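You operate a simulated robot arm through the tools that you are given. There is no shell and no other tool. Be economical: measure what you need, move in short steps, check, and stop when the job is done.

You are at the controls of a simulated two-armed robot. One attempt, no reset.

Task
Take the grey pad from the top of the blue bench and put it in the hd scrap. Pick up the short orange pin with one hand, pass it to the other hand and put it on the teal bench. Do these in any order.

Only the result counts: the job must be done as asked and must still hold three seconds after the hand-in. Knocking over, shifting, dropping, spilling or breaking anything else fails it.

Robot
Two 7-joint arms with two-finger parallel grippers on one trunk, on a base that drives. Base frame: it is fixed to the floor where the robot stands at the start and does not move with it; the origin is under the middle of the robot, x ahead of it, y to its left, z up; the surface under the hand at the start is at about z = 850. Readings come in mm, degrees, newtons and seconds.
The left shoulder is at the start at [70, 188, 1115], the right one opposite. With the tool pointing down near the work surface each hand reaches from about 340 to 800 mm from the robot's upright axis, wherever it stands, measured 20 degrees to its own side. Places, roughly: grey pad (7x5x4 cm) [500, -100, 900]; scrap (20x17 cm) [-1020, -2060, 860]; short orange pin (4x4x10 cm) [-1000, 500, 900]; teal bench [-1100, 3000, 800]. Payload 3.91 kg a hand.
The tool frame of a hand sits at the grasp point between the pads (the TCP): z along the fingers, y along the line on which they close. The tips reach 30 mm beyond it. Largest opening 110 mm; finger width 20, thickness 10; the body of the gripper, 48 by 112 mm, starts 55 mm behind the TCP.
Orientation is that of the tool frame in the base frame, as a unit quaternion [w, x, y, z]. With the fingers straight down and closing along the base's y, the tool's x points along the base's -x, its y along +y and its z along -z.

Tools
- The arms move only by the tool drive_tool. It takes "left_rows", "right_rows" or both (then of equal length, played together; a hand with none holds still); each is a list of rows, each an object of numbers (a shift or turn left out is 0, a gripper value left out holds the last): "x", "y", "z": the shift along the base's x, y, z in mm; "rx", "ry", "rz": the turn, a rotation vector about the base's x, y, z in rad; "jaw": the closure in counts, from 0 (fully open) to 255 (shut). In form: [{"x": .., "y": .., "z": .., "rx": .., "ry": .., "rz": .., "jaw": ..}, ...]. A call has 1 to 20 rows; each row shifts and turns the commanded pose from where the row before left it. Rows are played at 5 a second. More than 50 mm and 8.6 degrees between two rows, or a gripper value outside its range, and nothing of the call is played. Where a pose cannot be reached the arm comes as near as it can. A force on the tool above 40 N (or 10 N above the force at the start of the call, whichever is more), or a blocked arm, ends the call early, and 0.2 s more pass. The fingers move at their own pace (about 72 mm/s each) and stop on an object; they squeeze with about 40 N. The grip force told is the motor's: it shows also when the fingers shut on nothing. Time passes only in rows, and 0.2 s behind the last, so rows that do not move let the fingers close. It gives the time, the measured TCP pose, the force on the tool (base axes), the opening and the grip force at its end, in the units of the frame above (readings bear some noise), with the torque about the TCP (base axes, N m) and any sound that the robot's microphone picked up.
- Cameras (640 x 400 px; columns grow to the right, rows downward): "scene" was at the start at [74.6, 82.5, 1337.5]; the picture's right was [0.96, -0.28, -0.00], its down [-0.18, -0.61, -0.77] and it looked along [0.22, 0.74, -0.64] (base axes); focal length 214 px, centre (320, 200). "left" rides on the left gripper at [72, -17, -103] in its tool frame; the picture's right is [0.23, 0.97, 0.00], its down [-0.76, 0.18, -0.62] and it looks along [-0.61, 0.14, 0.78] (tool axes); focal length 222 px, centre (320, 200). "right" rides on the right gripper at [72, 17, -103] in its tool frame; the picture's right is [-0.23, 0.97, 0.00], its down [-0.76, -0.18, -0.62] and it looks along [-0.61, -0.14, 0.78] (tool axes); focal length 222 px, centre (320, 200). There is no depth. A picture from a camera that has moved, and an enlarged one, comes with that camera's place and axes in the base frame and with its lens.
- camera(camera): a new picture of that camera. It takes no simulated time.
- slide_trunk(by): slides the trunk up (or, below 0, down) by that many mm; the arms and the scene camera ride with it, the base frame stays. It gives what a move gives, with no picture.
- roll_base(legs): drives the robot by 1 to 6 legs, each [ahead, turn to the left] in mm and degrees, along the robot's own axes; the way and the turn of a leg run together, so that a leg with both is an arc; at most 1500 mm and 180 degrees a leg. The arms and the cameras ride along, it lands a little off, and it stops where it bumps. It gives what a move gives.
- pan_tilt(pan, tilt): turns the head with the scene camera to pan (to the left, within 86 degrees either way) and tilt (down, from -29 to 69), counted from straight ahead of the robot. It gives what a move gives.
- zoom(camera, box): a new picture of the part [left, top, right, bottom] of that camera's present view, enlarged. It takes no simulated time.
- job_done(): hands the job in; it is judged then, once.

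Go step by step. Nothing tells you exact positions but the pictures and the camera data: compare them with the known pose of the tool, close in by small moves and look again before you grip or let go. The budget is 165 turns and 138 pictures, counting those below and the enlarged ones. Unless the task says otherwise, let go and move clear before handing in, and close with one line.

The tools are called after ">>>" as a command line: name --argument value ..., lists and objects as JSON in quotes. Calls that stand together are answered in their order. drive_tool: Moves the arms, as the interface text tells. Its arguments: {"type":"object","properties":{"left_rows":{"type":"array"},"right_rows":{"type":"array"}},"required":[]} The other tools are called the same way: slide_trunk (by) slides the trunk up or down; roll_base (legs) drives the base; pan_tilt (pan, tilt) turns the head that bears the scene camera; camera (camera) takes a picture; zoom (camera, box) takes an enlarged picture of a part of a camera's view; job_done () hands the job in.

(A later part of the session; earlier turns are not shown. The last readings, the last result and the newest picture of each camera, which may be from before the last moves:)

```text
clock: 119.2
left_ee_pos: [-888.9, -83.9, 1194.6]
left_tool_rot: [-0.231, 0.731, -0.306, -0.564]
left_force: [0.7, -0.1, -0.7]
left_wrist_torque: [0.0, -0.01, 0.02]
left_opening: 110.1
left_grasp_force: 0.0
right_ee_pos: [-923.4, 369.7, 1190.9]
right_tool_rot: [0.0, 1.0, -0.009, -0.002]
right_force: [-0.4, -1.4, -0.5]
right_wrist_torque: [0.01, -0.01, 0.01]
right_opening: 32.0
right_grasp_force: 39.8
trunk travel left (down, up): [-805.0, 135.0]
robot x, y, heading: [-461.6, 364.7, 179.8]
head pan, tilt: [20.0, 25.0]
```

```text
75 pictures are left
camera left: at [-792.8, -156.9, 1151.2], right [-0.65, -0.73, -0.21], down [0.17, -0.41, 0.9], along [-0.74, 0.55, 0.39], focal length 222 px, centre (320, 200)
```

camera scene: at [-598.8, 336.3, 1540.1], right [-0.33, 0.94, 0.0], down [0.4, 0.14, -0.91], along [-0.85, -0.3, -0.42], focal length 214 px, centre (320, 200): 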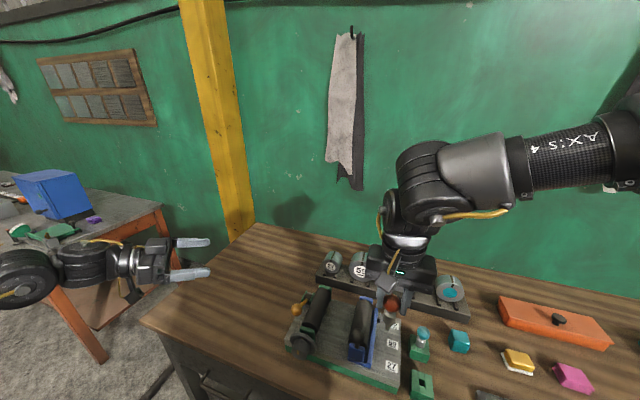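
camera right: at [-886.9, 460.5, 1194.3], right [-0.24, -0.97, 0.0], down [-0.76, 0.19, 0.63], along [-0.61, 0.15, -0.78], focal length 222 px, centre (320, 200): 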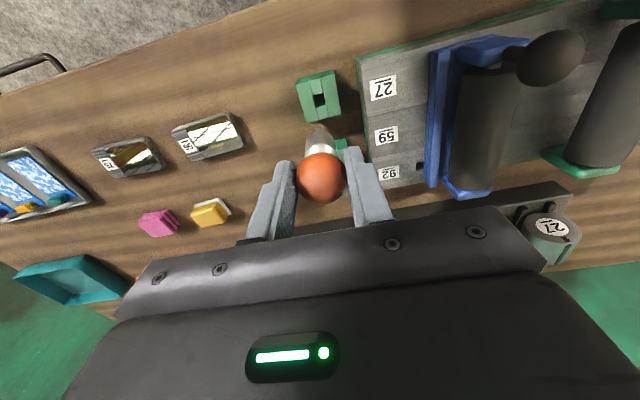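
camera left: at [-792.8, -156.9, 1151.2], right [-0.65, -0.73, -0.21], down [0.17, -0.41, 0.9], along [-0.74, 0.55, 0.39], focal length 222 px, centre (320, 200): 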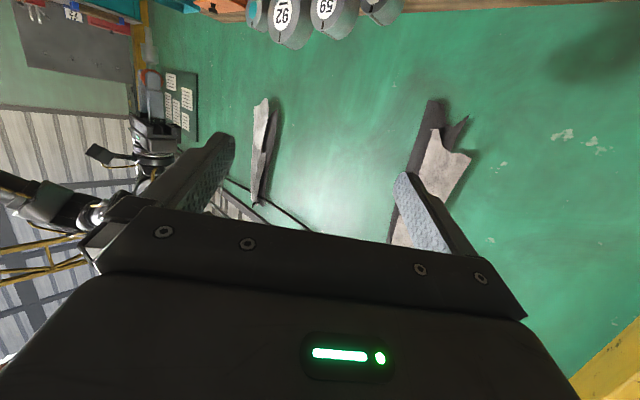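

The orientation came out as planned. I'll yaw further right so the arm comes more from the left, then move to a standoff left of the pin.

>>> drive_tool --left_rows '[{"rz": -0.122, "y": 15}, {"rz": -0.122, "y": 30}, {"rz": -0.122, "y": 35}, {"rz": -0.122, "y": 35}, {"rz": -0.122, "y": 35}, {"y": 35, "x": -3}, {"y": 35, "x": -3, "z": -6}, {"y": 35, "x": -3, "z": -6}, {"y": 25, "x": -3, "z": -6}, {"y": 15, "z": -5}, {}]'

>>> pan_tilt --pan 8 --tilt 40

>>> camera --camera "scene"

>>> camera --camera "left"

```text
clock: 121.6
left_ee_pos: [-902.1, 209.0, 1170.9]
left_tool_rot: [-0.39, 0.605, -0.511, -0.469]
left_force: [-0.3, 0.1, 0.8]
left_wrist_torque: [-0.01, 0.0, 0.05]
left_opening: 109.8
left_grasp_force: 0.1
right_ee_pos: [-923.0, 368.6, 1192.3]
right_tool_rot: [-0.001, 1.0, -0.009, -0.002]
right_force: [0.5, -0.1, -0.6]
right_wrist_torque: [0.0, -0.02, 0.01]
right_opening: 32.2
right_grasp_force: 39.9
trunk travel left (down, up): [-805.0, 135.0]
robot x, y, heading: [-460.5, 361.8, 179.8]
head pan, tilt: [20.0, 25.0]
```

```text
clock: 122.4
left_ee_pos: [-902.7, 210.4, 1170.2]
left_tool_rot: [-0.39, 0.605, -0.511, -0.47]
left_force: [-0.4, 0.0, -0.6]
left_wrist_torque: [-0.01, 0.01, 0.04]
left_opening: 109.7
left_grasp_force: 0.0
right_ee_pos: [-923.8, 369.6, 1192.3]
right_tool_rot: [-0.002, 1.0, -0.009, -0.003]
right_force: [-0.1, 0.1, 0.0]
right_wrist_torque: [0.03, 0.03, 0.01]
right_opening: 32.0
right_grasp_force: 40.4
trunk travel left (down, up): [-805.0, 135.0]
robot x, y, heading: [-459.4, 365.1, 179.8]
head pan, tilt: [8.0, 40.0]
```

```text
74 pictures are left
camera scene: at [-596.3, 355.9, 1516.9], right [-0.13, 0.99, 0.0], down [0.64, 0.09, -0.77], along [-0.76, -0.1, -0.64], focal length 214 px, centre (320, 200)
```

scene: 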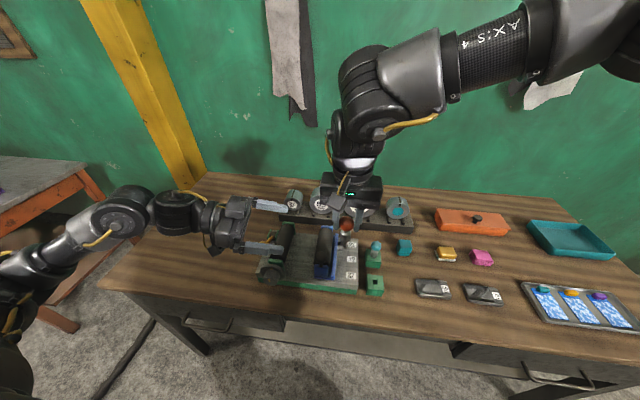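

```text
73 pictures are left
camera left: at [-865.6, 96.8, 1127.8], right [-0.95, -0.23, -0.21], down [-0.1, -0.43, 0.9], along [-0.29, 0.87, 0.39], focal length 222 px, centre (320, 200)
```

left: 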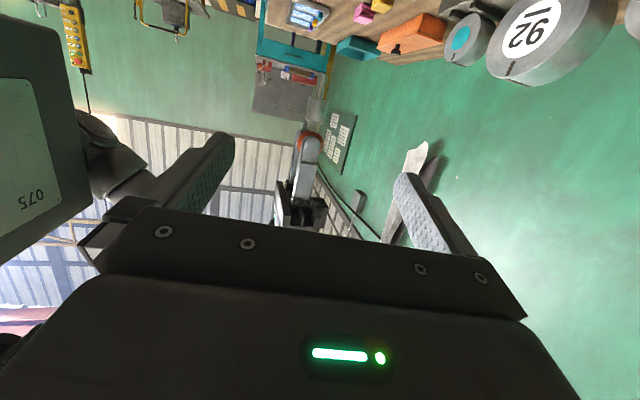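

>>> zoom --camera "left" --box '[230, 70, 390, 245]'

>>> zoom --camera "scene" --box '[220, 160, 400, 280]'

```text
2.29 times, centred on (310, 158) of left
camera zoom: at [-865.6, 96.8, 1127.8], right [-0.95, -0.23, -0.21], down [-0.1, -0.43, 0.9], along [-0.29, 0.87, 0.39], focal length 508 px, centre (343, 297)
```

zoom: 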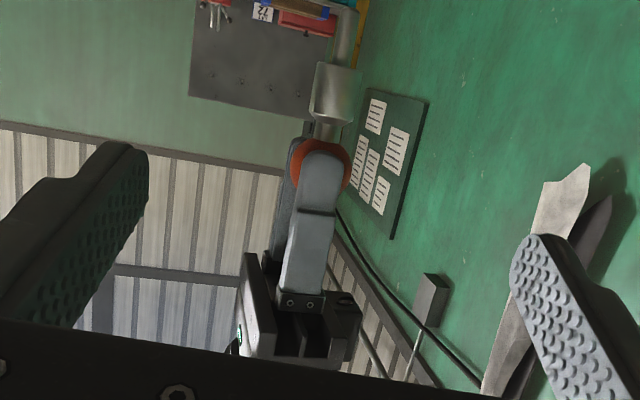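

```text
3.33 times, centred on (310, 220) of scene
camera zoom: at [-596.3, 355.9, 1516.9], right [-0.13, 0.99, 0.0], down [0.64, 0.09, -0.77], along [-0.76, -0.1, -0.64], focal length 715 px, centre (353, 133)
```

zoom: 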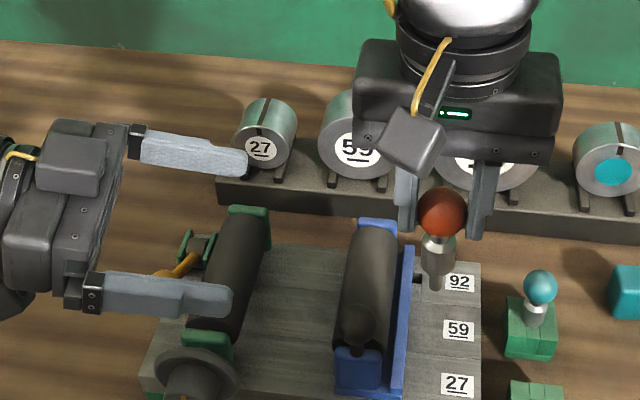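

Both views put the collar centre at about (-924.5, 369.7, 1136). I'll align, then advance 100 mm along the tool axis and check.

>>> drive_tool --left_rows '[{"x": 6.4, "y": 0.7, "z": 7.8}, {"x": -4.3, "y": 23.8, "z": -6.4}, {"x": -4.3, "y": 23.8, "z": -6.4}, {"x": -4.3, "y": 23.8, "z": -6.4}, {"x": -4.3, "y": 23.8, "z": -6.4}, {}]'

>>> zoom --camera "left" --box '[200, 50, 440, 245]'

>>> zoom --camera "scene" --box '[260, 170, 400, 270]'

```text
clock: 123.8
left_ee_pos: [-911.5, 307.1, 1151.1]
left_tool_rot: [-0.39, 0.605, -0.512, -0.469]
left_force: [-0.1, 0.3, 0.7]
left_wrist_torque: [-0.03, 0.02, 0.01]
left_opening: 110.2
left_grasp_force: 0.0
right_ee_pos: [-924.0, 369.8, 1190.6]
right_tool_rot: [-0.002, 1.0, -0.008, -0.003]
right_force: [-0.6, -0.9, -0.8]
right_wrist_torque: [0.01, -0.01, -0.02]
right_opening: 32.1
right_grasp_force: 40.1
trunk travel left (down, up): [-805.0, 135.0]
robot x, y, heading: [-465.4, 366.6, 179.5]
head pan, tilt: [8.0, 40.0]
```

```text
2.05 times, centred on (320, 148) of left
camera zoom: at [-874.9, 192.9, 1109.8], right [-0.95, -0.23, -0.21], down [-0.1, -0.43, 0.9], along [-0.29, 0.87, 0.39], focal length 456 px, centre (320, 308)
```

zoom: 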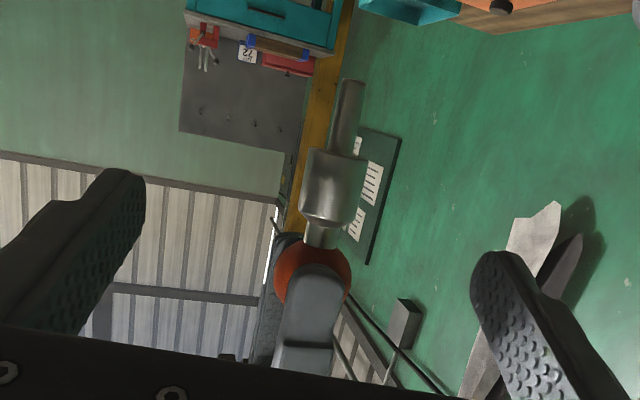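

```text
4.00 times, centred on (330, 220) of scene
camera zoom: at [-596.0, 355.5, 1516.9], right [-0.13, 0.99, 0.0], down [0.64, 0.09, -0.77], along [-0.76, -0.1, -0.64], focal length 858 px, centre (280, 120)
```

zoom: 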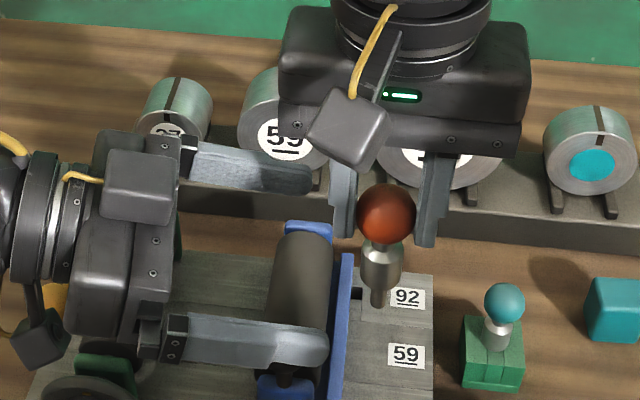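

It is well aligned: collar at (-926, 369.7, 1136). I'll advance the last 46 mm and close the left gripper.

>>> drive_tool --left_rows '[{"x": -3.5, "y": 11, "z": -2}, {"x": -2.5, "y": 11, "z": -2.6}, {"x": -2.2, "y": 11, "z": -2.8}, {"x": -2.2, "y": 10.8, "z": -2.8}, {}]'

>>> camera --camera "left"

>>> zoom --camera "scene" --box '[260, 170, 400, 270]'

```text
clock: 125.0
left_ee_pos: [-923.7, 349.9, 1142.2]
left_tool_rot: [-0.39, 0.605, -0.511, -0.469]
left_force: [-0.8, -0.1, 0.1]
left_wrist_torque: [0.0, -0.02, -0.04]
left_opening: 109.7
left_grasp_force: 0.0
right_ee_pos: [-924.1, 369.2, 1192.3]
right_tool_rot: [0.0, 1.0, -0.009, -0.003]
right_force: [0.5, -0.8, -0.4]
right_wrist_torque: [0.01, -0.01, 0.0]
right_opening: 32.3
right_grasp_force: 40.3
trunk travel left (down, up): [-805.0, 135.0]
robot x, y, heading: [-460.9, 369.3, 179.6]
head pan, tilt: [8.0, 40.0]
```

```text
68 pictures are left
camera left: at [-886.0, 235.6, 1100.0], right [-0.95, -0.23, -0.21], down [-0.1, -0.43, 0.9], along [-0.29, 0.87, 0.39], focal length 222 px, centre (320, 200)
```

left: 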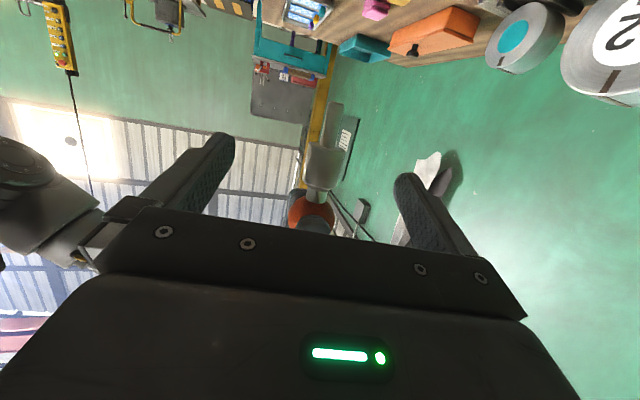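

```text
4.00 times, centred on (330, 220) of scene
camera zoom: at [-596.1, 355.6, 1516.9], right [-0.13, 0.99, 0.0], down [0.64, 0.09, -0.77], along [-0.76, -0.1, -0.64], focal length 858 px, centre (280, 120)
```

zoom: 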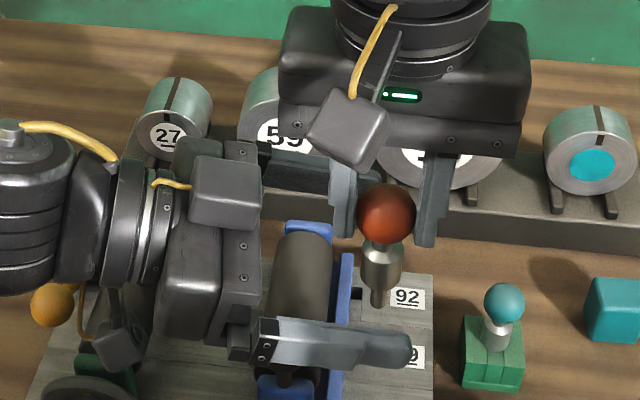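

The pin is centred between the left fingers. Closing the left gripper on the collar.

>>> drive_tool --left_rows '[{"jaw": 255}, {}, {}, {}, {}, {}]'

>>> camera --camera "left"

>>> zoom --camera "scene" --box '[260, 170, 400, 270]'

```text
clock: 126.4
left_ee_pos: [-923.7, 348.2, 1142.3]
left_tool_rot: [-0.39, 0.606, -0.511, -0.469]
left_force: [-10.7, -0.2, -1.7]
left_wrist_torque: [0.0, -0.48, 0.37]
left_opening: 22.8
left_grasp_force: 40.4
right_ee_pos: [-924.3, 370.6, 1192.3]
right_tool_rot: [-0.001, 1.0, -0.009, -0.002]
right_force: [12.3, 0.2, 1.5]
right_wrist_torque: [-0.02, -0.08, -0.13]
right_opening: 32.1
right_grasp_force: 40.2
trunk travel left (down, up): [-805.0, 135.0]
robot x, y, heading: [-463.3, 365.9, 179.5]
head pan, tilt: [8.0, 40.0]
```

```text
66 pictures are left
camera left: at [-886.6, 235.5, 1099.9], right [-0.95, -0.23, -0.21], down [-0.1, -0.43, 0.9], along [-0.3, 0.87, 0.39], focal length 222 px, centre (320, 200)
```

left: 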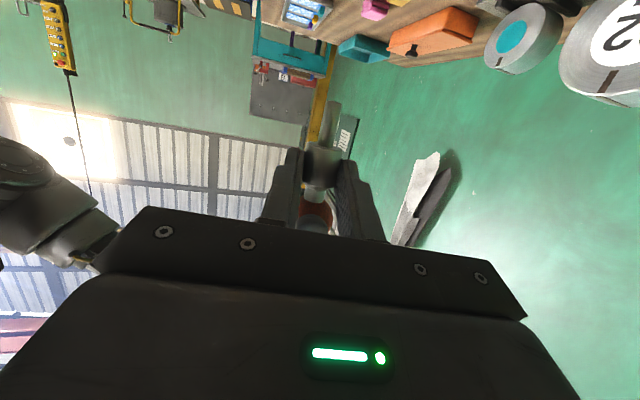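

```text
4.00 times, centred on (330, 220) of scene
camera zoom: at [-596.4, 356.1, 1516.9], right [-0.13, 0.99, 0.0], down [0.64, 0.08, -0.77], along [-0.76, -0.1, -0.64], focal length 858 px, centre (280, 120)
```

zoom: 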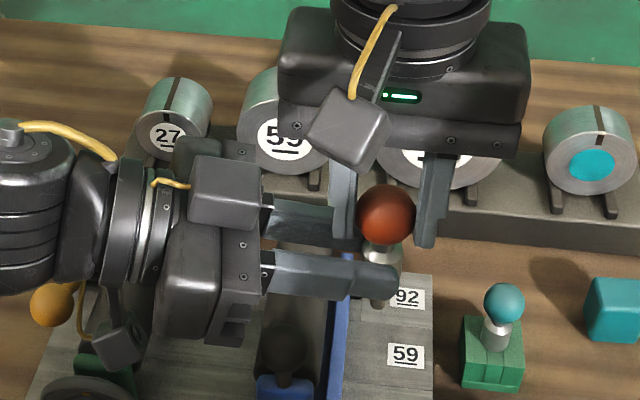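

Both hands now hold the pin (22.8 mm and 32 mm). I'll relieve the side load with a small shift, then open the right hand partway.

>>> drive_tool --left_rows '[{"x": -1}, {"x": -0.7}, {}]'

>>> drive_tool --right_rows '[{"jaw": 120}, {}, {}, {}]'

>>> zoom --camera "scene" --box '[260, 170, 400, 270]'

>>> camera --camera "right"

```text
clock: 127.2
left_ee_pos: [-923.8, 348.6, 1142.2]
left_tool_rot: [-0.39, 0.606, -0.511, -0.469]
left_force: [-11.6, -1.2, -2.5]
left_wrist_torque: [-0.03, -0.43, 0.31]
left_opening: 22.4
left_grasp_force: 40.0
right_ee_pos: [-923.9, 368.2, 1192.4]
right_tool_rot: [-0.001, 1.0, -0.009, -0.003]
right_force: [11.0, 2.1, 2.3]
right_wrist_torque: [0.02, -0.06, -0.09]
right_opening: 32.6
right_grasp_force: 40.6
trunk travel left (down, up): [-805.0, 135.0]
robot x, y, heading: [-460.4, 366.7, 179.3]
head pan, tilt: [8.0, 40.0]
```

```text
clock: 128.2
left_ee_pos: [-923.1, 348.5, 1143.5]
left_tool_rot: [-0.39, 0.605, -0.512, -0.469]
left_force: [-0.4, -0.6, -0.5]
left_wrist_torque: [0.0, -0.02, -0.01]
left_opening: 22.4
left_grasp_force: 40.2
right_ee_pos: [-923.7, 370.4, 1191.4]
right_tool_rot: [0.0, 1.0, -0.009, -0.003]
right_force: [-0.4, -1.2, 0.1]
right_wrist_torque: [-0.01, -0.02, 0.01]
right_opening: 58.3
right_grasp_force: 0.0
trunk travel left (down, up): [-805.0, 135.0]
robot x, y, heading: [-463.0, 366.3, 179.6]
head pan, tilt: [8.0, 40.0]
```

```text
4.00 times, centred on (330, 220) of scene
camera zoom: at [-596.3, 356.1, 1516.9], right [-0.13, 0.99, 0.0], down [0.64, 0.08, -0.77], along [-0.76, -0.1, -0.64], focal length 858 px, centre (280, 120)
```

zoom: 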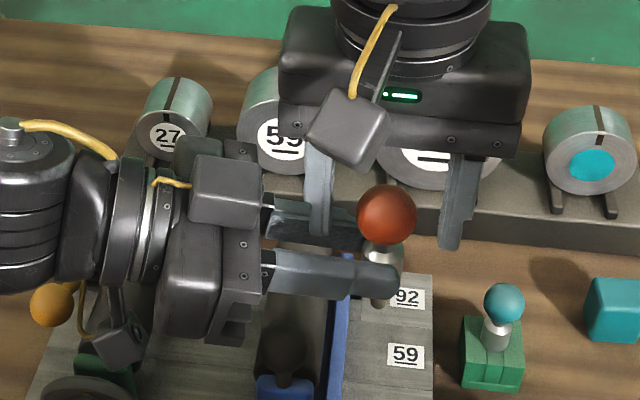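

```text
63 pictures are left
camera right: at [-850.5, 351.7, 1294.1], right [-0.24, -0.97, 0.0], down [-0.76, 0.19, 0.63], along [-0.61, 0.15, -0.78], focal length 222 px, centre (320, 200)
```

right: 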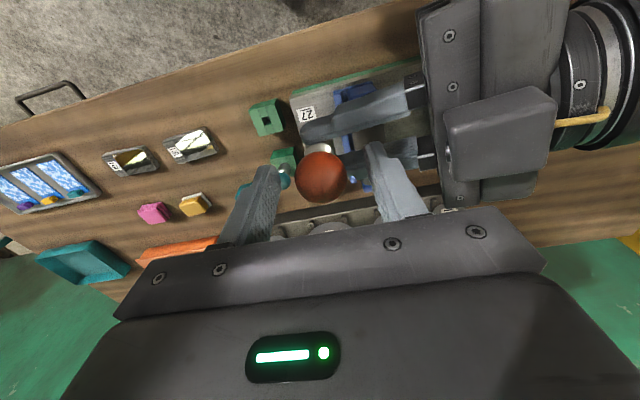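

The left hand holds the pin alone now. I'll raise the right hand clear, then move it to the right.

>>> drive_tool --right_rows '[{"z": 15}, {"z": 25}, {"z": 30}, {"z": 30}, {"y": 25}, {"y": 35}, {"y": 35}, {"y": 35}, {"y": 30}, {}]'

>>> pan_tilt --pan 0 --tilt 35

>>> camera --camera "scene"

```text
clock: 130.4
left_ee_pos: [-923.6, 349.0, 1142.3]
left_tool_rot: [-0.39, 0.605, -0.512, -0.469]
left_force: [-0.1, 0.9, 0.4]
left_wrist_torque: [-0.03, -0.03, 0.01]
left_opening: 22.3
left_grasp_force: 40.6
right_ee_pos: [-919.7, 523.7, 1289.9]
right_tool_rot: [-0.001, 1.0, -0.011, -0.002]
right_force: [0.3, -0.8, -1.0]
right_wrist_torque: [0.04, -0.02, -0.02]
right_opening: 58.2
right_grasp_force: 0.0
right hand out of reach, approached as far as the arm can: row 9
trunk travel left (down, up): [-805.0, 135.0]
robot x, y, heading: [-463.1, 368.4, 179.7]
head pan, tilt: [8.0, 40.0]
```

```text
clock: 131.1
left_ee_pos: [-923.9, 348.5, 1143.0]
left_tool_rot: [-0.391, 0.605, -0.511, -0.469]
left_force: [-0.7, -0.2, 0.4]
left_wrist_torque: [-0.01, 0.01, 0.01]
left_opening: 22.4
left_grasp_force: 40.3
right_ee_pos: [-918.7, 523.6, 1289.9]
right_tool_rot: [0.0, 1.0, -0.01, -0.003]
right_force: [0.0, -0.6, 0.8]
right_wrist_torque: [0.02, 0.02, 0.01]
right_opening: 58.2
right_grasp_force: 0.0
trunk travel left (down, up): [-805.0, 135.0]
robot x, y, heading: [-465.2, 367.8, 179.7]
head pan, tilt: [0.0, 35.0]
```

```text
62 pictures are left
camera scene: at [-600.3, 367.7, 1524.4], right [0.01, 1.0, 0.0], down [0.57, 0.0, -0.82], along [-0.82, 0.01, -0.57], focal length 214 px, centre (320, 200)
```

scene: 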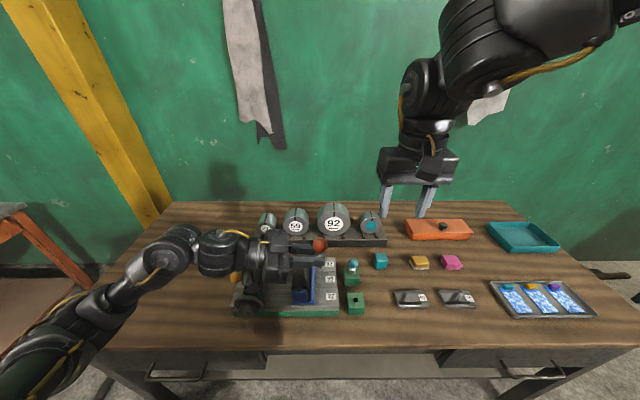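

The handover is complete. I'll raise the trunk, back away, turn toward the teal bench and drive up the aisle.

>>> slide_trunk --by 120

>>> roll_base --legs '[[-210, 0], [0, -90]]'

>>> pan_tilt --pan 10 --tilt 25

>>> camera --camera "scene"

```text
clock: 132.6
left_ee_pos: [-923.4, 348.2, 1263.7]
left_tool_rot: [-0.39, 0.606, -0.512, -0.467]
left_force: [0.5, 0.4, -0.3]
left_wrist_torque: [-0.03, -0.02, -0.01]
left_opening: 22.1
left_grasp_force: 40.2
right_ee_pos: [-920.2, 524.7, 1410.1]
right_tool_rot: [0.0, 1.0, -0.01, -0.004]
right_force: [-0.1, 0.2, -0.1]
right_wrist_torque: [0.0, -0.01, 0.0]
right_opening: 58.4
right_grasp_force: 0.0
trunk travel left (down, up): [-925.0, 15.0]
robot x, y, heading: [-462.7, 365.7, 179.7]
head pan, tilt: [0.0, 35.0]
```

```text
clock: 138.1
left_ee_pos: [-267.4, 826.6, 1263.8]
left_tool_rot: [0.608, -0.062, 0.79, 0.053]
left_force: [0.8, -0.1, -0.2]
left_wrist_torque: [0.03, 0.02, -0.02]
left_opening: 22.3
left_grasp_force: 40.1
right_ee_pos: [-92.7, 820.3, 1409.3]
right_tool_rot: [0.004, -0.695, 0.719, 0.002]
right_force: [-0.8, 0.1, 0.9]
right_wrist_torque: [-0.02, 0.0, 0.0]
right_opening: 58.3
right_grasp_force: 0.0
trunk travel left (down, up): [-925.0, 15.0]
robot x, y, heading: [-255.8, 368.5, 89.1]
head pan, tilt: [0.0, 35.0]
```

```text
clock: 138.8
left_ee_pos: [-266.7, 827.2, 1262.9]
left_tool_rot: [0.607, -0.062, 0.79, 0.052]
left_force: [0.3, 0.9, 0.2]
left_wrist_torque: [-0.01, -0.02, 0.02]
left_opening: 21.9
left_grasp_force: 39.5
right_ee_pos: [-90.5, 821.0, 1409.5]
right_tool_rot: [0.003, -0.696, 0.718, 0.003]
right_force: [-0.4, -0.2, 0.1]
right_wrist_torque: [0.03, -0.04, -0.01]
right_opening: 58.2
right_grasp_force: 0.1
trunk travel left (down, up): [-925.0, 15.0]
robot x, y, heading: [-252.4, 364.5, 88.9]
head pan, tilt: [10.0, 25.0]
```

```text
61 pictures are left
camera scene: at [-267.2, 506.7, 1660.1], right [0.99, 0.16, 0.0], down [0.07, -0.42, -0.91], along [-0.14, 0.89, -0.42], focal length 214 px, centre (320, 200)
```

scene: 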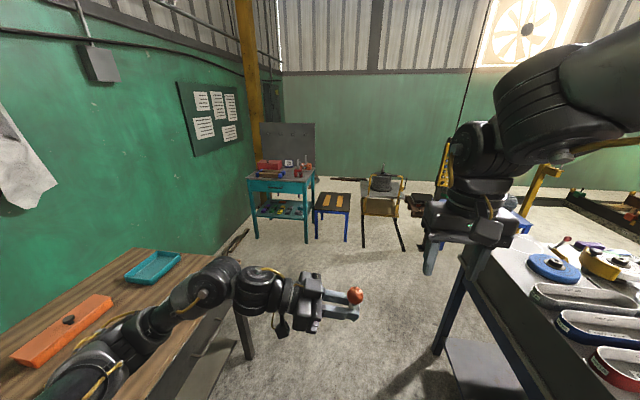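

The way is clear. Driving ahead to y≈1700.

>>> roll_base --legs '[[1350, 1]]'

>>> pan_tilt --pan 30 --tilt 25

>>> camera --camera "scene"

>>> zoom --camera "scene" --box '[220, 100, 420, 225]'

```text
clock: 145.5
left_ee_pos: [-242.2, 2174.6, 1262.6]
left_tool_rot: [0.607, -0.062, 0.791, 0.053]
left_force: [0.2, -0.6, 0.0]
left_wrist_torque: [0.0, 0.02, 0.02]
left_opening: 22.3
left_grasp_force: 39.9
right_ee_pos: [-67.6, 2166.2, 1410.3]
right_tool_rot: [0.003, -0.695, 0.719, 0.003]
right_force: [0.1, -0.1, -0.3]
right_wrist_torque: [0.02, -0.05, 0.01]
right_opening: 58.1
right_grasp_force: 0.1
trunk travel left (down, up): [-925.0, 15.0]
robot x, y, heading: [-228.7, 1712.0, 88.8]
head pan, tilt: [10.0, 25.0]
```

```text
clock: 146.3
left_ee_pos: [-242.7, 2176.5, 1263.2]
left_tool_rot: [0.608, -0.062, 0.79, 0.052]
left_force: [0.2, 0.1, -0.5]
left_wrist_torque: [0.0, 0.02, 0.0]
left_opening: 22.0
left_grasp_force: 40.0
right_ee_pos: [-66.8, 2169.0, 1410.2]
right_tool_rot: [0.001, -0.695, 0.719, 0.002]
right_force: [0.6, -0.7, -0.1]
right_wrist_torque: [0.01, 0.01, -0.02]
right_opening: 57.8
right_grasp_force: 0.0
trunk travel left (down, up): [-925.0, 15.0]
robot x, y, heading: [-228.0, 1714.1, 88.7]
head pan, tilt: [30.0, 25.0]
```

```text
60 pictures are left
camera scene: at [-273.2, 1844.6, 1660.1], right [0.88, 0.48, 0.0], down [0.2, -0.37, -0.91], along [-0.44, 0.79, -0.42], focal length 214 px, centre (320, 200)
```

scene: 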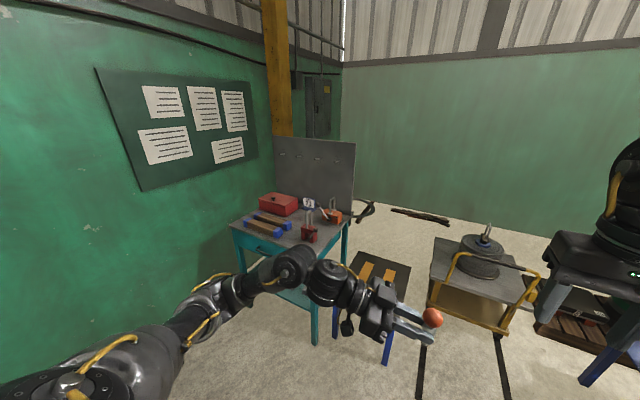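

```text
3.20 times, centred on (320, 162) of scene
camera zoom: at [-273.2, 1844.6, 1660.1], right [0.88, 0.48, 0.0], down [0.2, -0.37, -0.91], along [-0.44, 0.79, -0.42], focal length 686 px, centre (320, 320)
```

zoom: 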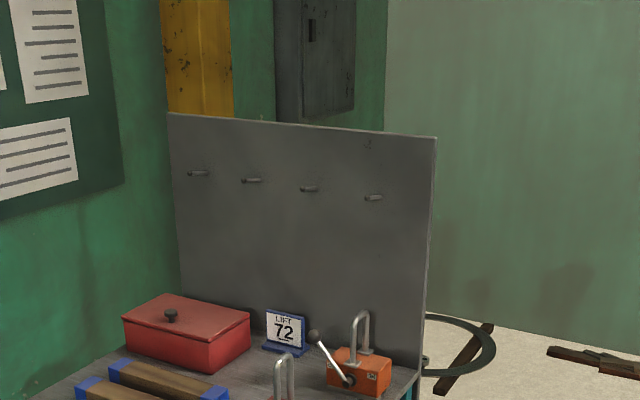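

The bench has clutter toward the back and left. I'll shift left toward the front of it: turn left, go 680, turn right.

>>> roll_base --legs '[[0, 91], [700, 0], [0, -90]]'

>>> pan_tilt --pan 5 --tilt 35

>>> camera --camera "scene"

```text
clock: 157.9
left_ee_pos: [-985.3, 2161.9, 1263.0]
left_tool_rot: [0.607, -0.087, 0.787, 0.071]
left_force: [0.3, -0.2, -1.0]
left_wrist_torque: [0.0, 0.03, 0.0]
left_opening: 21.9
left_grasp_force: 39.9
right_ee_pos: [-810.5, 2166.9, 1409.9]
right_tool_rot: [-0.003, 0.718, -0.696, -0.002]
right_force: [0.0, -0.1, 0.1]
right_wrist_torque: [-0.05, -0.02, -0.01]
right_opening: 58.0
right_grasp_force: 0.1
trunk travel left (down, up): [-925.0, 15.0]
robot x, y, heading: [-948.1, 1704.1, 92.8]
head pan, tilt: [30.0, 25.0]
```

```text
clock: 158.8
left_ee_pos: [-985.7, 2162.5, 1264.4]
left_tool_rot: [0.605, -0.087, 0.788, 0.071]
left_force: [-0.5, 0.2, -1.3]
left_wrist_torque: [0.0, 0.04, 0.0]
left_opening: 22.5
left_grasp_force: 40.2
right_ee_pos: [-810.2, 2166.2, 1409.0]
right_tool_rot: [-0.002, 0.717, -0.697, -0.003]
right_force: [-0.2, -0.2, -0.2]
right_wrist_torque: [0.02, -0.06, 0.0]
right_opening: 58.3
right_grasp_force: 0.0
trunk travel left (down, up): [-925.0, 15.0]
robot x, y, heading: [-945.1, 1705.8, 92.3]
head pan, tilt: [5.0, 35.0]
```

```text
58 pictures are left
camera scene: at [-957.1, 1839.8, 1644.5], right [0.99, 0.13, 0.0], down [0.08, -0.57, -0.82], along [-0.11, 0.81, -0.57], focal length 214 px, centre (320, 200)
```

scene: 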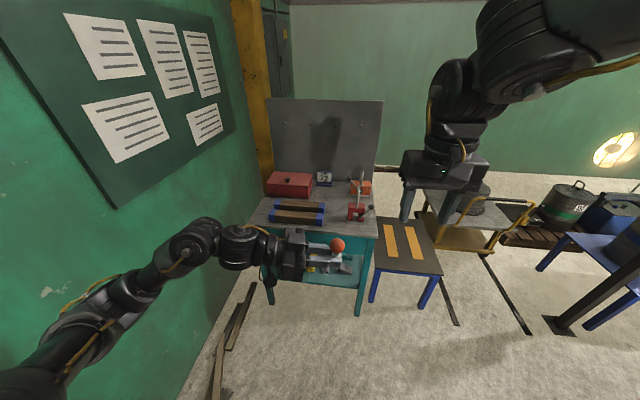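

The bench front edge is at y≈2712, x -1500 to -786, surface near 800, and its front strip looks free. I'll drive nearer.

>>> roll_base --legs '[[0, -2.3], [560, 0]]'

>>> pan_tilt --pan 0 --tilt 50

>>> camera --camera "scene"

```text
clock: 162.4
left_ee_pos: [-968.8, 2718.8, 1263.7]
left_tool_rot: [0.607, -0.069, 0.79, 0.059]
left_force: [-0.6, -0.2, -0.5]
left_wrist_torque: [-0.01, 0.01, 0.04]
left_opening: 22.2
left_grasp_force: 40.5
right_ee_pos: [-793.4, 2715.6, 1411.9]
right_tool_rot: [0.003, -0.703, 0.711, 0.002]
right_force: [-0.1, 0.5, 0.9]
right_wrist_torque: [0.0, 0.02, 0.01]
right_opening: 58.2
right_grasp_force: 0.1
trunk travel left (down, up): [-925.0, 15.0]
robot x, y, heading: [-945.4, 2260.4, 90.1]
head pan, tilt: [5.0, 35.0]
```

```text
clock: 163.2
left_ee_pos: [-967.8, 2720.6, 1263.2]
left_tool_rot: [0.607, -0.07, 0.79, 0.058]
left_force: [-0.3, 0.6, -1.7]
left_wrist_torque: [0.01, 0.01, 0.01]
left_opening: 22.0
left_grasp_force: 39.7
right_ee_pos: [-794.0, 2717.7, 1409.7]
right_tool_rot: [0.003, -0.703, 0.711, 0.001]
right_force: [0.3, 0.7, -0.4]
right_wrist_torque: [-0.04, -0.01, -0.01]
right_opening: 58.0
right_grasp_force: 0.1
trunk travel left (down, up): [-925.0, 15.0]
robot x, y, heading: [-944.3, 2260.7, 90.3]
head pan, tilt: [0.0, 50.0]
```

```text
57 pictures are left
camera scene: at [-946.2, 2386.9, 1622.7], right [1.0, 0.0, 0.0], down [0.0, -0.77, -0.64], along [0.0, 0.64, -0.77], focal length 214 px, centre (320, 200)
```

scene: 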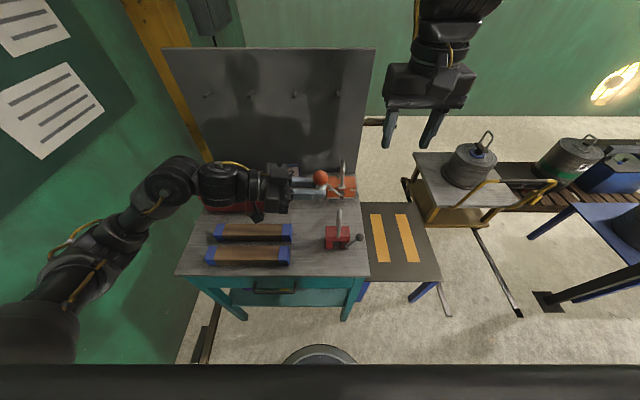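

There is a free spot between the blue-ended rods and the red lock, about (-990, 2775). I'll move the left hand leftward while turning it down so the pin becomes nearly horizontal.

>>> drive_tool --left_rows '[{"x": -8}, {"x": -12}, {"x": -12, "rx": -0.0226, "ry": 0.1215}, {"x": -12, "rx": -0.0226, "ry": 0.1215}, {"x": -12, "rx": -0.0226, "ry": 0.1215}, {"x": -10, "rx": -0.0226, "ry": 0.1215}, {"x": -6, "rx": -0.0226, "ry": 0.1215}, {"rx": -0.0226, "ry": 0.1215}, {"rx": -0.0226, "ry": 0.1215}, {"rx": -0.0226, "ry": 0.1215}, {"rx": -0.0226, "ry": 0.1215}, {"rx": -0.0226, "ry": 0.1215}, {"rx": -0.0226, "ry": 0.1215}, {"rx": -0.0226, "ry": 0.1215}, {}]'

>>> zoom --camera "scene" --box '[160, 130, 400, 280]'

>>> camera --camera "left"

```text
clock: 166.4
left_ee_pos: [-1040.0, 2719.2, 1263.5]
left_tool_rot: [-0.085, -0.088, 0.992, -0.008]
left_force: [-0.1, -0.6, -0.3]
left_wrist_torque: [0.01, 0.03, 0.0]
left_opening: 22.1
left_grasp_force: 39.9
right_ee_pos: [-795.2, 2718.4, 1409.3]
right_tool_rot: [0.003, -0.703, 0.711, 0.002]
right_force: [-0.3, 0.3, 0.5]
right_wrist_torque: [-0.01, 0.01, 0.01]
right_opening: 58.2
right_grasp_force: 0.1
trunk travel left (down, up): [-925.0, 15.0]
robot x, y, heading: [-944.7, 2256.4, 90.1]
head pan, tilt: [0.0, 50.0]
```

```text
2.67 times, centred on (280, 205) of scene
camera zoom: at [-946.7, 2386.4, 1622.7], right [1.0, 0.0, 0.0], down [0.0, -0.77, -0.64], along [0.0, 0.64, -0.77], focal length 572 px, centre (427, 187)
```

zoom: 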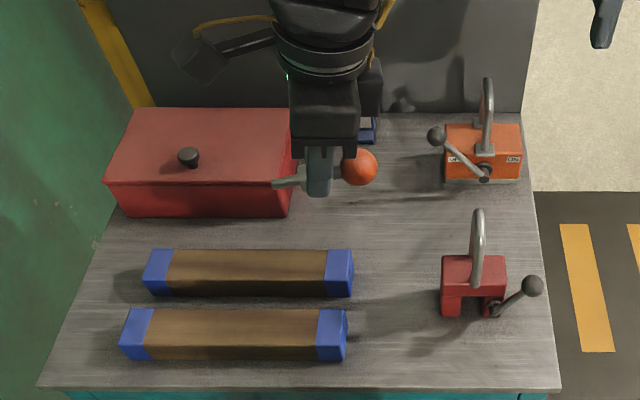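

```text
55 pictures are left
camera left: at [-1090.8, 2694.2, 1377.6], right [-0.39, 0.92, 0.04], down [0.81, 0.33, 0.48], along [0.43, 0.22, -0.87], focal length 222 px, centre (320, 200)
```

left: 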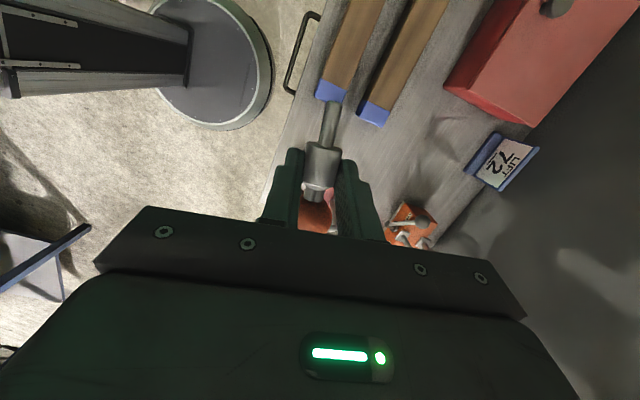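

The pin is now horizontal. I'll yaw the hand so the pin points away from the robot (ball ahead) and look again.

>>> drive_tool --left_rows '[{"rz": 0.126, "x": 4}, {"rz": 0.126, "x": 4}, {"rz": 0.126, "x": 4}, {"rz": 0.126, "x": 4}, {"rz": 0.126, "x": 4}, {"rz": 0.126, "x": 4}, {"rz": 0.126, "x": 4}, {"rz": 0.126, "x": 4}, {"rz": 0.126, "x": 4}, {"rz": 0.126, "x": 4}, {"rz": 0.126, "x": 4}, {}]'

>>> roll_base --legs '[[60, 0]]'

>>> slide_trunk --by -250

>>> camera --camera "scene"

>>> camera --camera "left"

```text
clock: 169.0
left_ee_pos: [-1014.1, 2748.2, 1281.9]
left_tool_rot: [-0.061, -0.702, 0.707, -0.06]
left_force: [-0.9, 0.2, -0.4]
left_wrist_torque: [0.01, 0.0, -0.01]
left_opening: 22.3
left_grasp_force: 39.9
left hand out of reach, approached as far as the arm can: row 11
right_ee_pos: [-793.9, 2717.3, 1409.1]
right_tool_rot: [0.003, -0.703, 0.711, 0.002]
right_force: [-0.2, -0.2, 0.6]
right_wrist_torque: [0.0, 0.03, 0.01]
right_opening: 58.1
right_grasp_force: 0.0
trunk travel left (down, up): [-925.0, 15.0]
robot x, y, heading: [-948.8, 2258.4, 90.2]
head pan, tilt: [0.0, 50.0]
```

```text
clock: 169.9
left_ee_pos: [-1015.4, 2801.9, 1285.1]
left_tool_rot: [-0.058, -0.7, 0.709, -0.057]
left_force: [-1.0, 1.7, -1.2]
left_wrist_torque: [-0.09, 0.0, -0.03]
left_opening: 22.2
left_grasp_force: 40.0
right_ee_pos: [-792.7, 2769.8, 1411.8]
right_tool_rot: [0.004, -0.704, 0.71, 0.004]
right_force: [-0.1, 1.8, 0.0]
right_wrist_torque: [-0.06, 0.04, 0.02]
right_opening: 58.4
right_grasp_force: 0.0
trunk travel left (down, up): [-925.0, 15.0]
robot x, y, heading: [-944.4, 2317.2, 90.1]
head pan, tilt: [0.0, 50.0]
```

```text
clock: 172.5
left_ee_pos: [-1014.8, 2796.4, 1037.5]
left_tool_rot: [-0.056, -0.701, 0.709, -0.056]
left_force: [0.3, 0.1, -0.8]
left_wrist_torque: [-0.01, 0.0, 0.03]
left_opening: 22.1
left_grasp_force: 39.7
right_ee_pos: [-793.1, 2763.1, 1163.9]
right_tool_rot: [0.006, -0.704, 0.71, 0.006]
right_force: [0.5, -0.6, 0.1]
right_wrist_torque: [0.0, 0.0, 0.0]
right_opening: 58.0
right_grasp_force: 0.1
trunk travel left (down, up): [-675.0, 265.0]
robot x, y, heading: [-948.8, 2319.0, 90.4]
head pan, tilt: [0.0, 50.0]
```

```text
54 pictures are left
camera scene: at [-946.4, 2446.7, 1372.8], right [1.0, 0.0, 0.0], down [0.0, -0.77, -0.64], along [0.0, 0.64, -0.77], focal length 214 px, centre (320, 200)
```

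scene: 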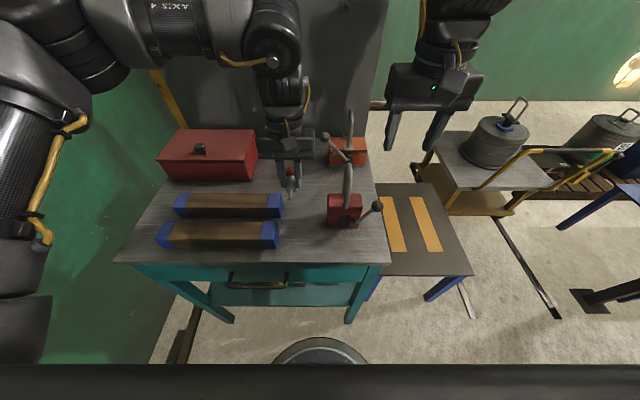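

```text
53 pictures are left
camera left: at [-998.5, 2741.6, 1151.6], right [-0.98, -0.21, 0.04], down [-0.17, 0.85, 0.49], along [-0.14, 0.48, -0.87], focal length 222 px, centre (320, 200)
```

left: 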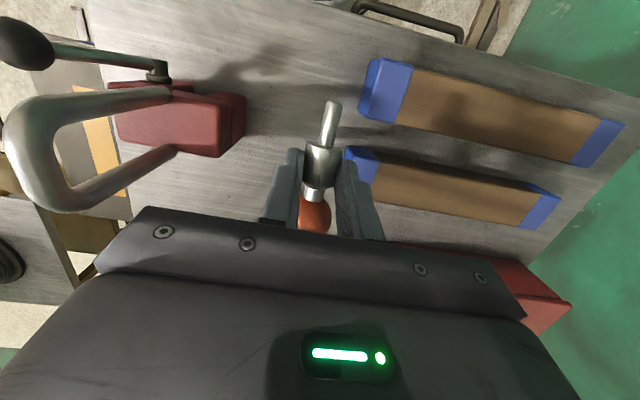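

Comparing both cameras, the bench top is at z≈848. I'll shift 21 mm right and lower to just above the surface.

>>> drive_tool --left_rows '[{"x": 7}, {"x": 8}, {"x": 6}, {"z": -15}, {"z": -25}, {"z": -25}, {"z": -25}, {"z": -15}, {}]'

>>> camera --camera "left"

>>> zoom --camera "scene" --box '[220, 140, 380, 270]'

```text
clock: 174.5
left_ee_pos: [-1017.3, 2807.9, 937.5]
left_tool_rot: [-0.057, -0.701, 0.708, -0.057]
left_force: [0.1, 0.4, -0.8]
left_wrist_torque: [-0.02, 0.04, 0.0]
left_opening: 21.9
left_grasp_force: 39.7
left hand out of reach, approached as far as the arm can: row 1, 2, 3, 4, 6
right_ee_pos: [-793.9, 2763.5, 1165.0]
right_tool_rot: [0.007, -0.704, 0.71, 0.006]
right_force: [-0.4, -0.2, -0.2]
right_wrist_torque: [-0.01, 0.01, 0.0]
right_opening: 58.1
right_grasp_force: 0.0
trunk travel left (down, up): [-675.0, 265.0]
robot x, y, heading: [-944.3, 2318.5, 89.9]
head pan, tilt: [0.0, 50.0]
```

```text
52 pictures are left
camera left: at [-1001.6, 2752.8, 1050.4], right [-0.98, -0.21, 0.04], down [-0.17, 0.85, 0.49], along [-0.14, 0.48, -0.87], focal length 222 px, centre (320, 200)
```

left: 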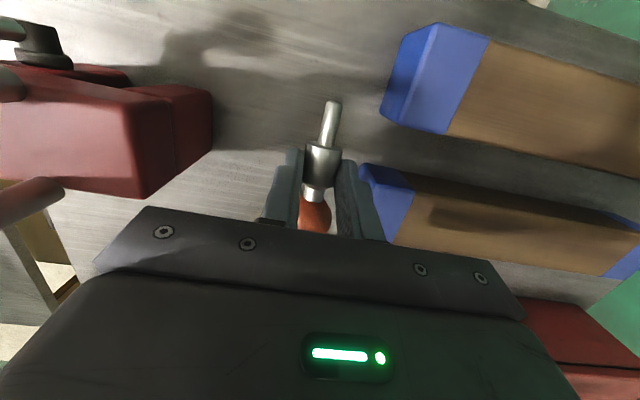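

```text
3.08 times, centred on (300, 205) of scene
camera zoom: at [-946.3, 2446.9, 1372.7], right [1.0, 0.0, 0.0], down [0.0, -0.77, -0.64], along [0.0, 0.64, -0.77], focal length 660 px, centre (382, 185)
```

zoom: 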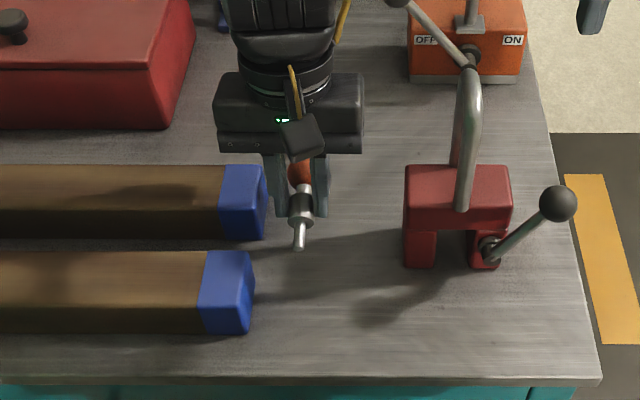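

The hand won't shift right by arm alone. I'll swing it about 25 mm right by turning the base 3°.

>>> roll_base --legs '[[0, -3]]'

>>> drive_tool --left_rows '[{"z": -10}, {"z": -10}, {"z": -10}, {}]'

>>> camera --camera "left"

>>> zoom --camera "scene" --box '[220, 140, 380, 270]'

```text
clock: 175.3
left_ee_pos: [-994.7, 2811.7, 935.5]
left_tool_rot: [-0.058, -0.683, 0.726, -0.056]
left_force: [-0.2, -0.4, -0.7]
left_wrist_torque: [0.0, -0.01, -0.01]
left_opening: 22.0
left_grasp_force: 39.8
right_ee_pos: [-773.1, 2756.4, 1163.9]
right_tool_rot: [0.007, -0.685, 0.728, 0.004]
right_force: [0.2, 0.3, -0.8]
right_wrist_torque: [-0.02, 0.01, -0.01]
right_opening: 58.1
right_grasp_force: 0.0
trunk travel left (down, up): [-675.0, 265.0]
robot x, y, heading: [-945.5, 2320.2, 87.3]
head pan, tilt: [0.0, 50.0]
```

```text
clock: 176.3
left_ee_pos: [-994.5, 2811.8, 904.4]
left_tool_rot: [-0.058, -0.683, 0.726, -0.054]
left_force: [-0.2, 0.0, -0.2]
left_wrist_torque: [-0.02, -0.02, 0.01]
left_opening: 22.0
left_grasp_force: 39.8
right_ee_pos: [-772.1, 2755.5, 1163.8]
right_tool_rot: [0.007, -0.685, 0.728, 0.005]
right_force: [0.4, 0.8, 0.1]
right_wrist_torque: [0.01, 0.01, -0.01]
right_opening: 58.0
right_grasp_force: 0.1
trunk travel left (down, up): [-675.0, 265.0]
robot x, y, heading: [-947.5, 2319.7, 87.5]
head pan, tilt: [0.0, 50.0]
```

```text
50 pictures are left
camera left: at [-980.8, 2755.3, 1018.9], right [-0.99, -0.16, 0.04], down [-0.13, 0.86, 0.49], along [-0.11, 0.48, -0.87], focal length 222 px, centre (320, 200)
```

left: 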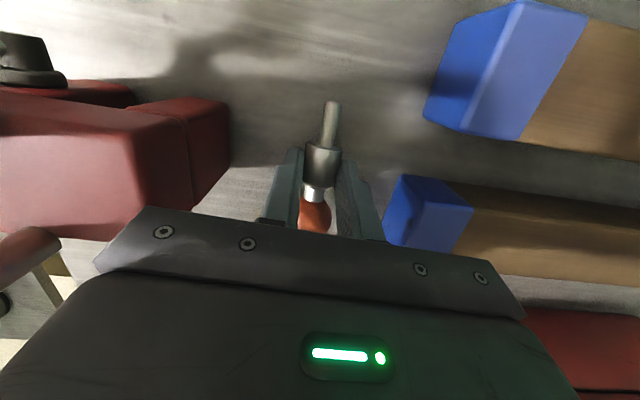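

```text
3.08 times, centred on (300, 205) of scene
camera zoom: at [-940.4, 2447.2, 1372.7], right [1.0, -0.05, 0.0], down [-0.04, -0.77, -0.64], along [0.03, 0.64, -0.77], focal length 660 px, centre (382, 185)
```

zoom: 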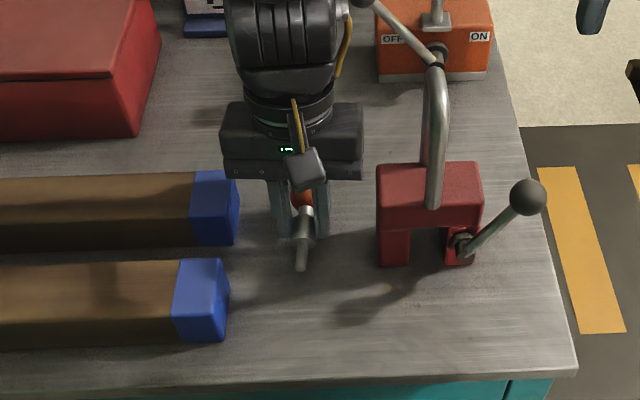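

It's clear on both sides. I'll lower gently in small steps until touch.

>>> drive_tool --left_rows '[{"z": -6}, {"z": -5}, {"z": -4}, {"z": -3}, {"z": -2}, {}]'

```text
clock: 177.7
left_ee_pos: [-993.6, 2808.5, 886.1]
left_tool_rot: [-0.058, -0.683, 0.726, -0.055]
left_force: [-0.4, 2.7, 9.8]
left_wrist_torque: [-0.1, 0.1, -0.04]
left_opening: 22.1
left_grasp_force: 40.0
right_ee_pos: [-771.8, 2754.7, 1164.6]
right_tool_rot: [0.007, -0.686, 0.727, 0.005]
right_force: [-0.7, -0.6, -0.7]
right_wrist_torque: [0.03, -0.01, 0.01]
right_opening: 58.3
right_grasp_force: 0.1
trunk travel left (down, up): [-675.0, 265.0]
robot x, y, heading: [-945.0, 2323.4, 87.2]
head pan, tilt: [0.0, 50.0]
```

There's contact of about 10 N. I'll look at how the pin sits.

>>> zoom --camera "left" --box '[240, 80, 400, 240]'

>>> zoom --camera "scene" --box '[270, 170, 330, 220]'

>>> camera --camera "right"

```text
2.50 times, centred on (320, 160) of left
camera zoom: at [-980.0, 2754.7, 1001.0], right [-0.99, -0.16, 0.04], down [-0.13, 0.86, 0.49], along [-0.11, 0.48, -0.87], focal length 555 px, centre (320, 300)
```

zoom: 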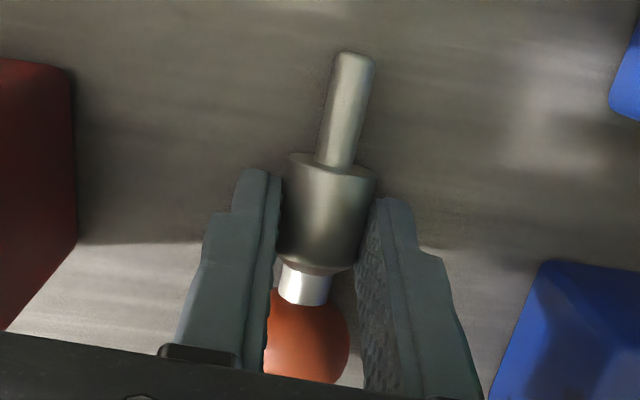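

```text
8.00 times, centred on (300, 195) of scene
camera zoom: at [-940.0, 2446.6, 1372.9], right [1.0, -0.05, 0.0], down [-0.04, -0.77, -0.64], along [0.03, 0.64, -0.77], focal length 1716 px, centre (480, 240)
```

zoom: 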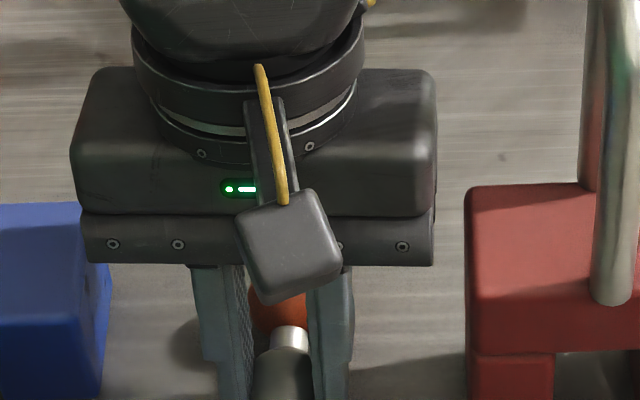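

```text
46 pictures are left
camera right: at [-792.2, 2682.4, 1265.7], right [-0.96, 0.29, 0.0], down [0.22, 0.74, 0.64], along [0.18, 0.61, -0.77], focal length 222 px, centre (320, 200)
```

right: 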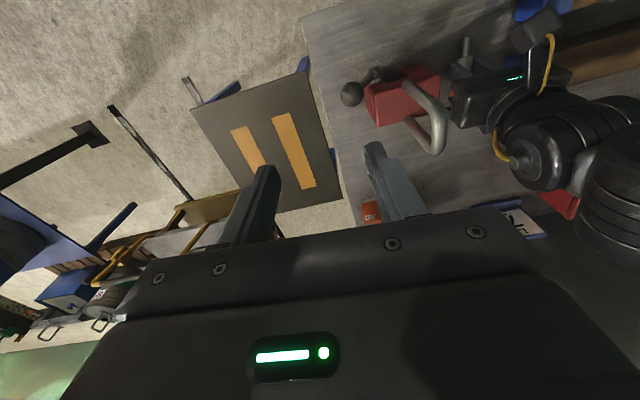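

The ball rests on the bench, with the collar a couple of mm above. I'll unload slightly, then open slowly.

>>> drive_tool --left_rows '[{"z": 1.2}, {}, {"jaw": 203}, {"jaw": 199}, {"jaw": 195}, {"jaw": 190}, {"jaw": 180}, {"jaw": 165}, {"jaw": 150}, {}, {}, {}]'

>>> zoom --camera "left" --box '[240, 80, 400, 240]'

```text
clock: 180.3
left_ee_pos: [-992.6, 2811.2, 887.0]
left_tool_rot: [-0.059, -0.683, 0.726, -0.055]
left_force: [0.2, -0.6, -0.2]
left_wrist_torque: [-0.01, 0.01, 0.01]
left_opening: 45.0
left_grasp_force: 0.0
right_ee_pos: [-771.1, 2756.8, 1164.0]
right_tool_rot: [0.007, -0.686, 0.728, 0.007]
right_force: [-0.4, 0.2, 0.3]
right_wrist_torque: [-0.01, 0.0, -0.01]
right_opening: 58.2
right_grasp_force: 0.0
trunk travel left (down, up): [-675.0, 265.0]
robot x, y, heading: [-945.3, 2318.0, 87.4]
head pan, tilt: [0.0, 50.0]
```

```text
2.50 times, centred on (320, 160) of left
camera zoom: at [-979.8, 2754.9, 1001.7], right [-0.99, -0.16, 0.04], down [-0.13, 0.86, 0.49], along [-0.11, 0.48, -0.87], focal length 555 px, centre (320, 300)
```

zoom: 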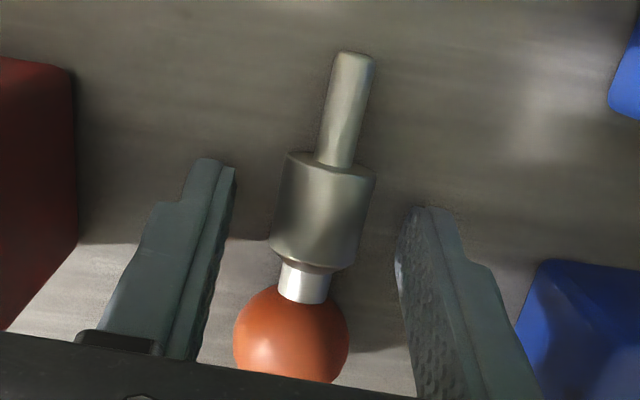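

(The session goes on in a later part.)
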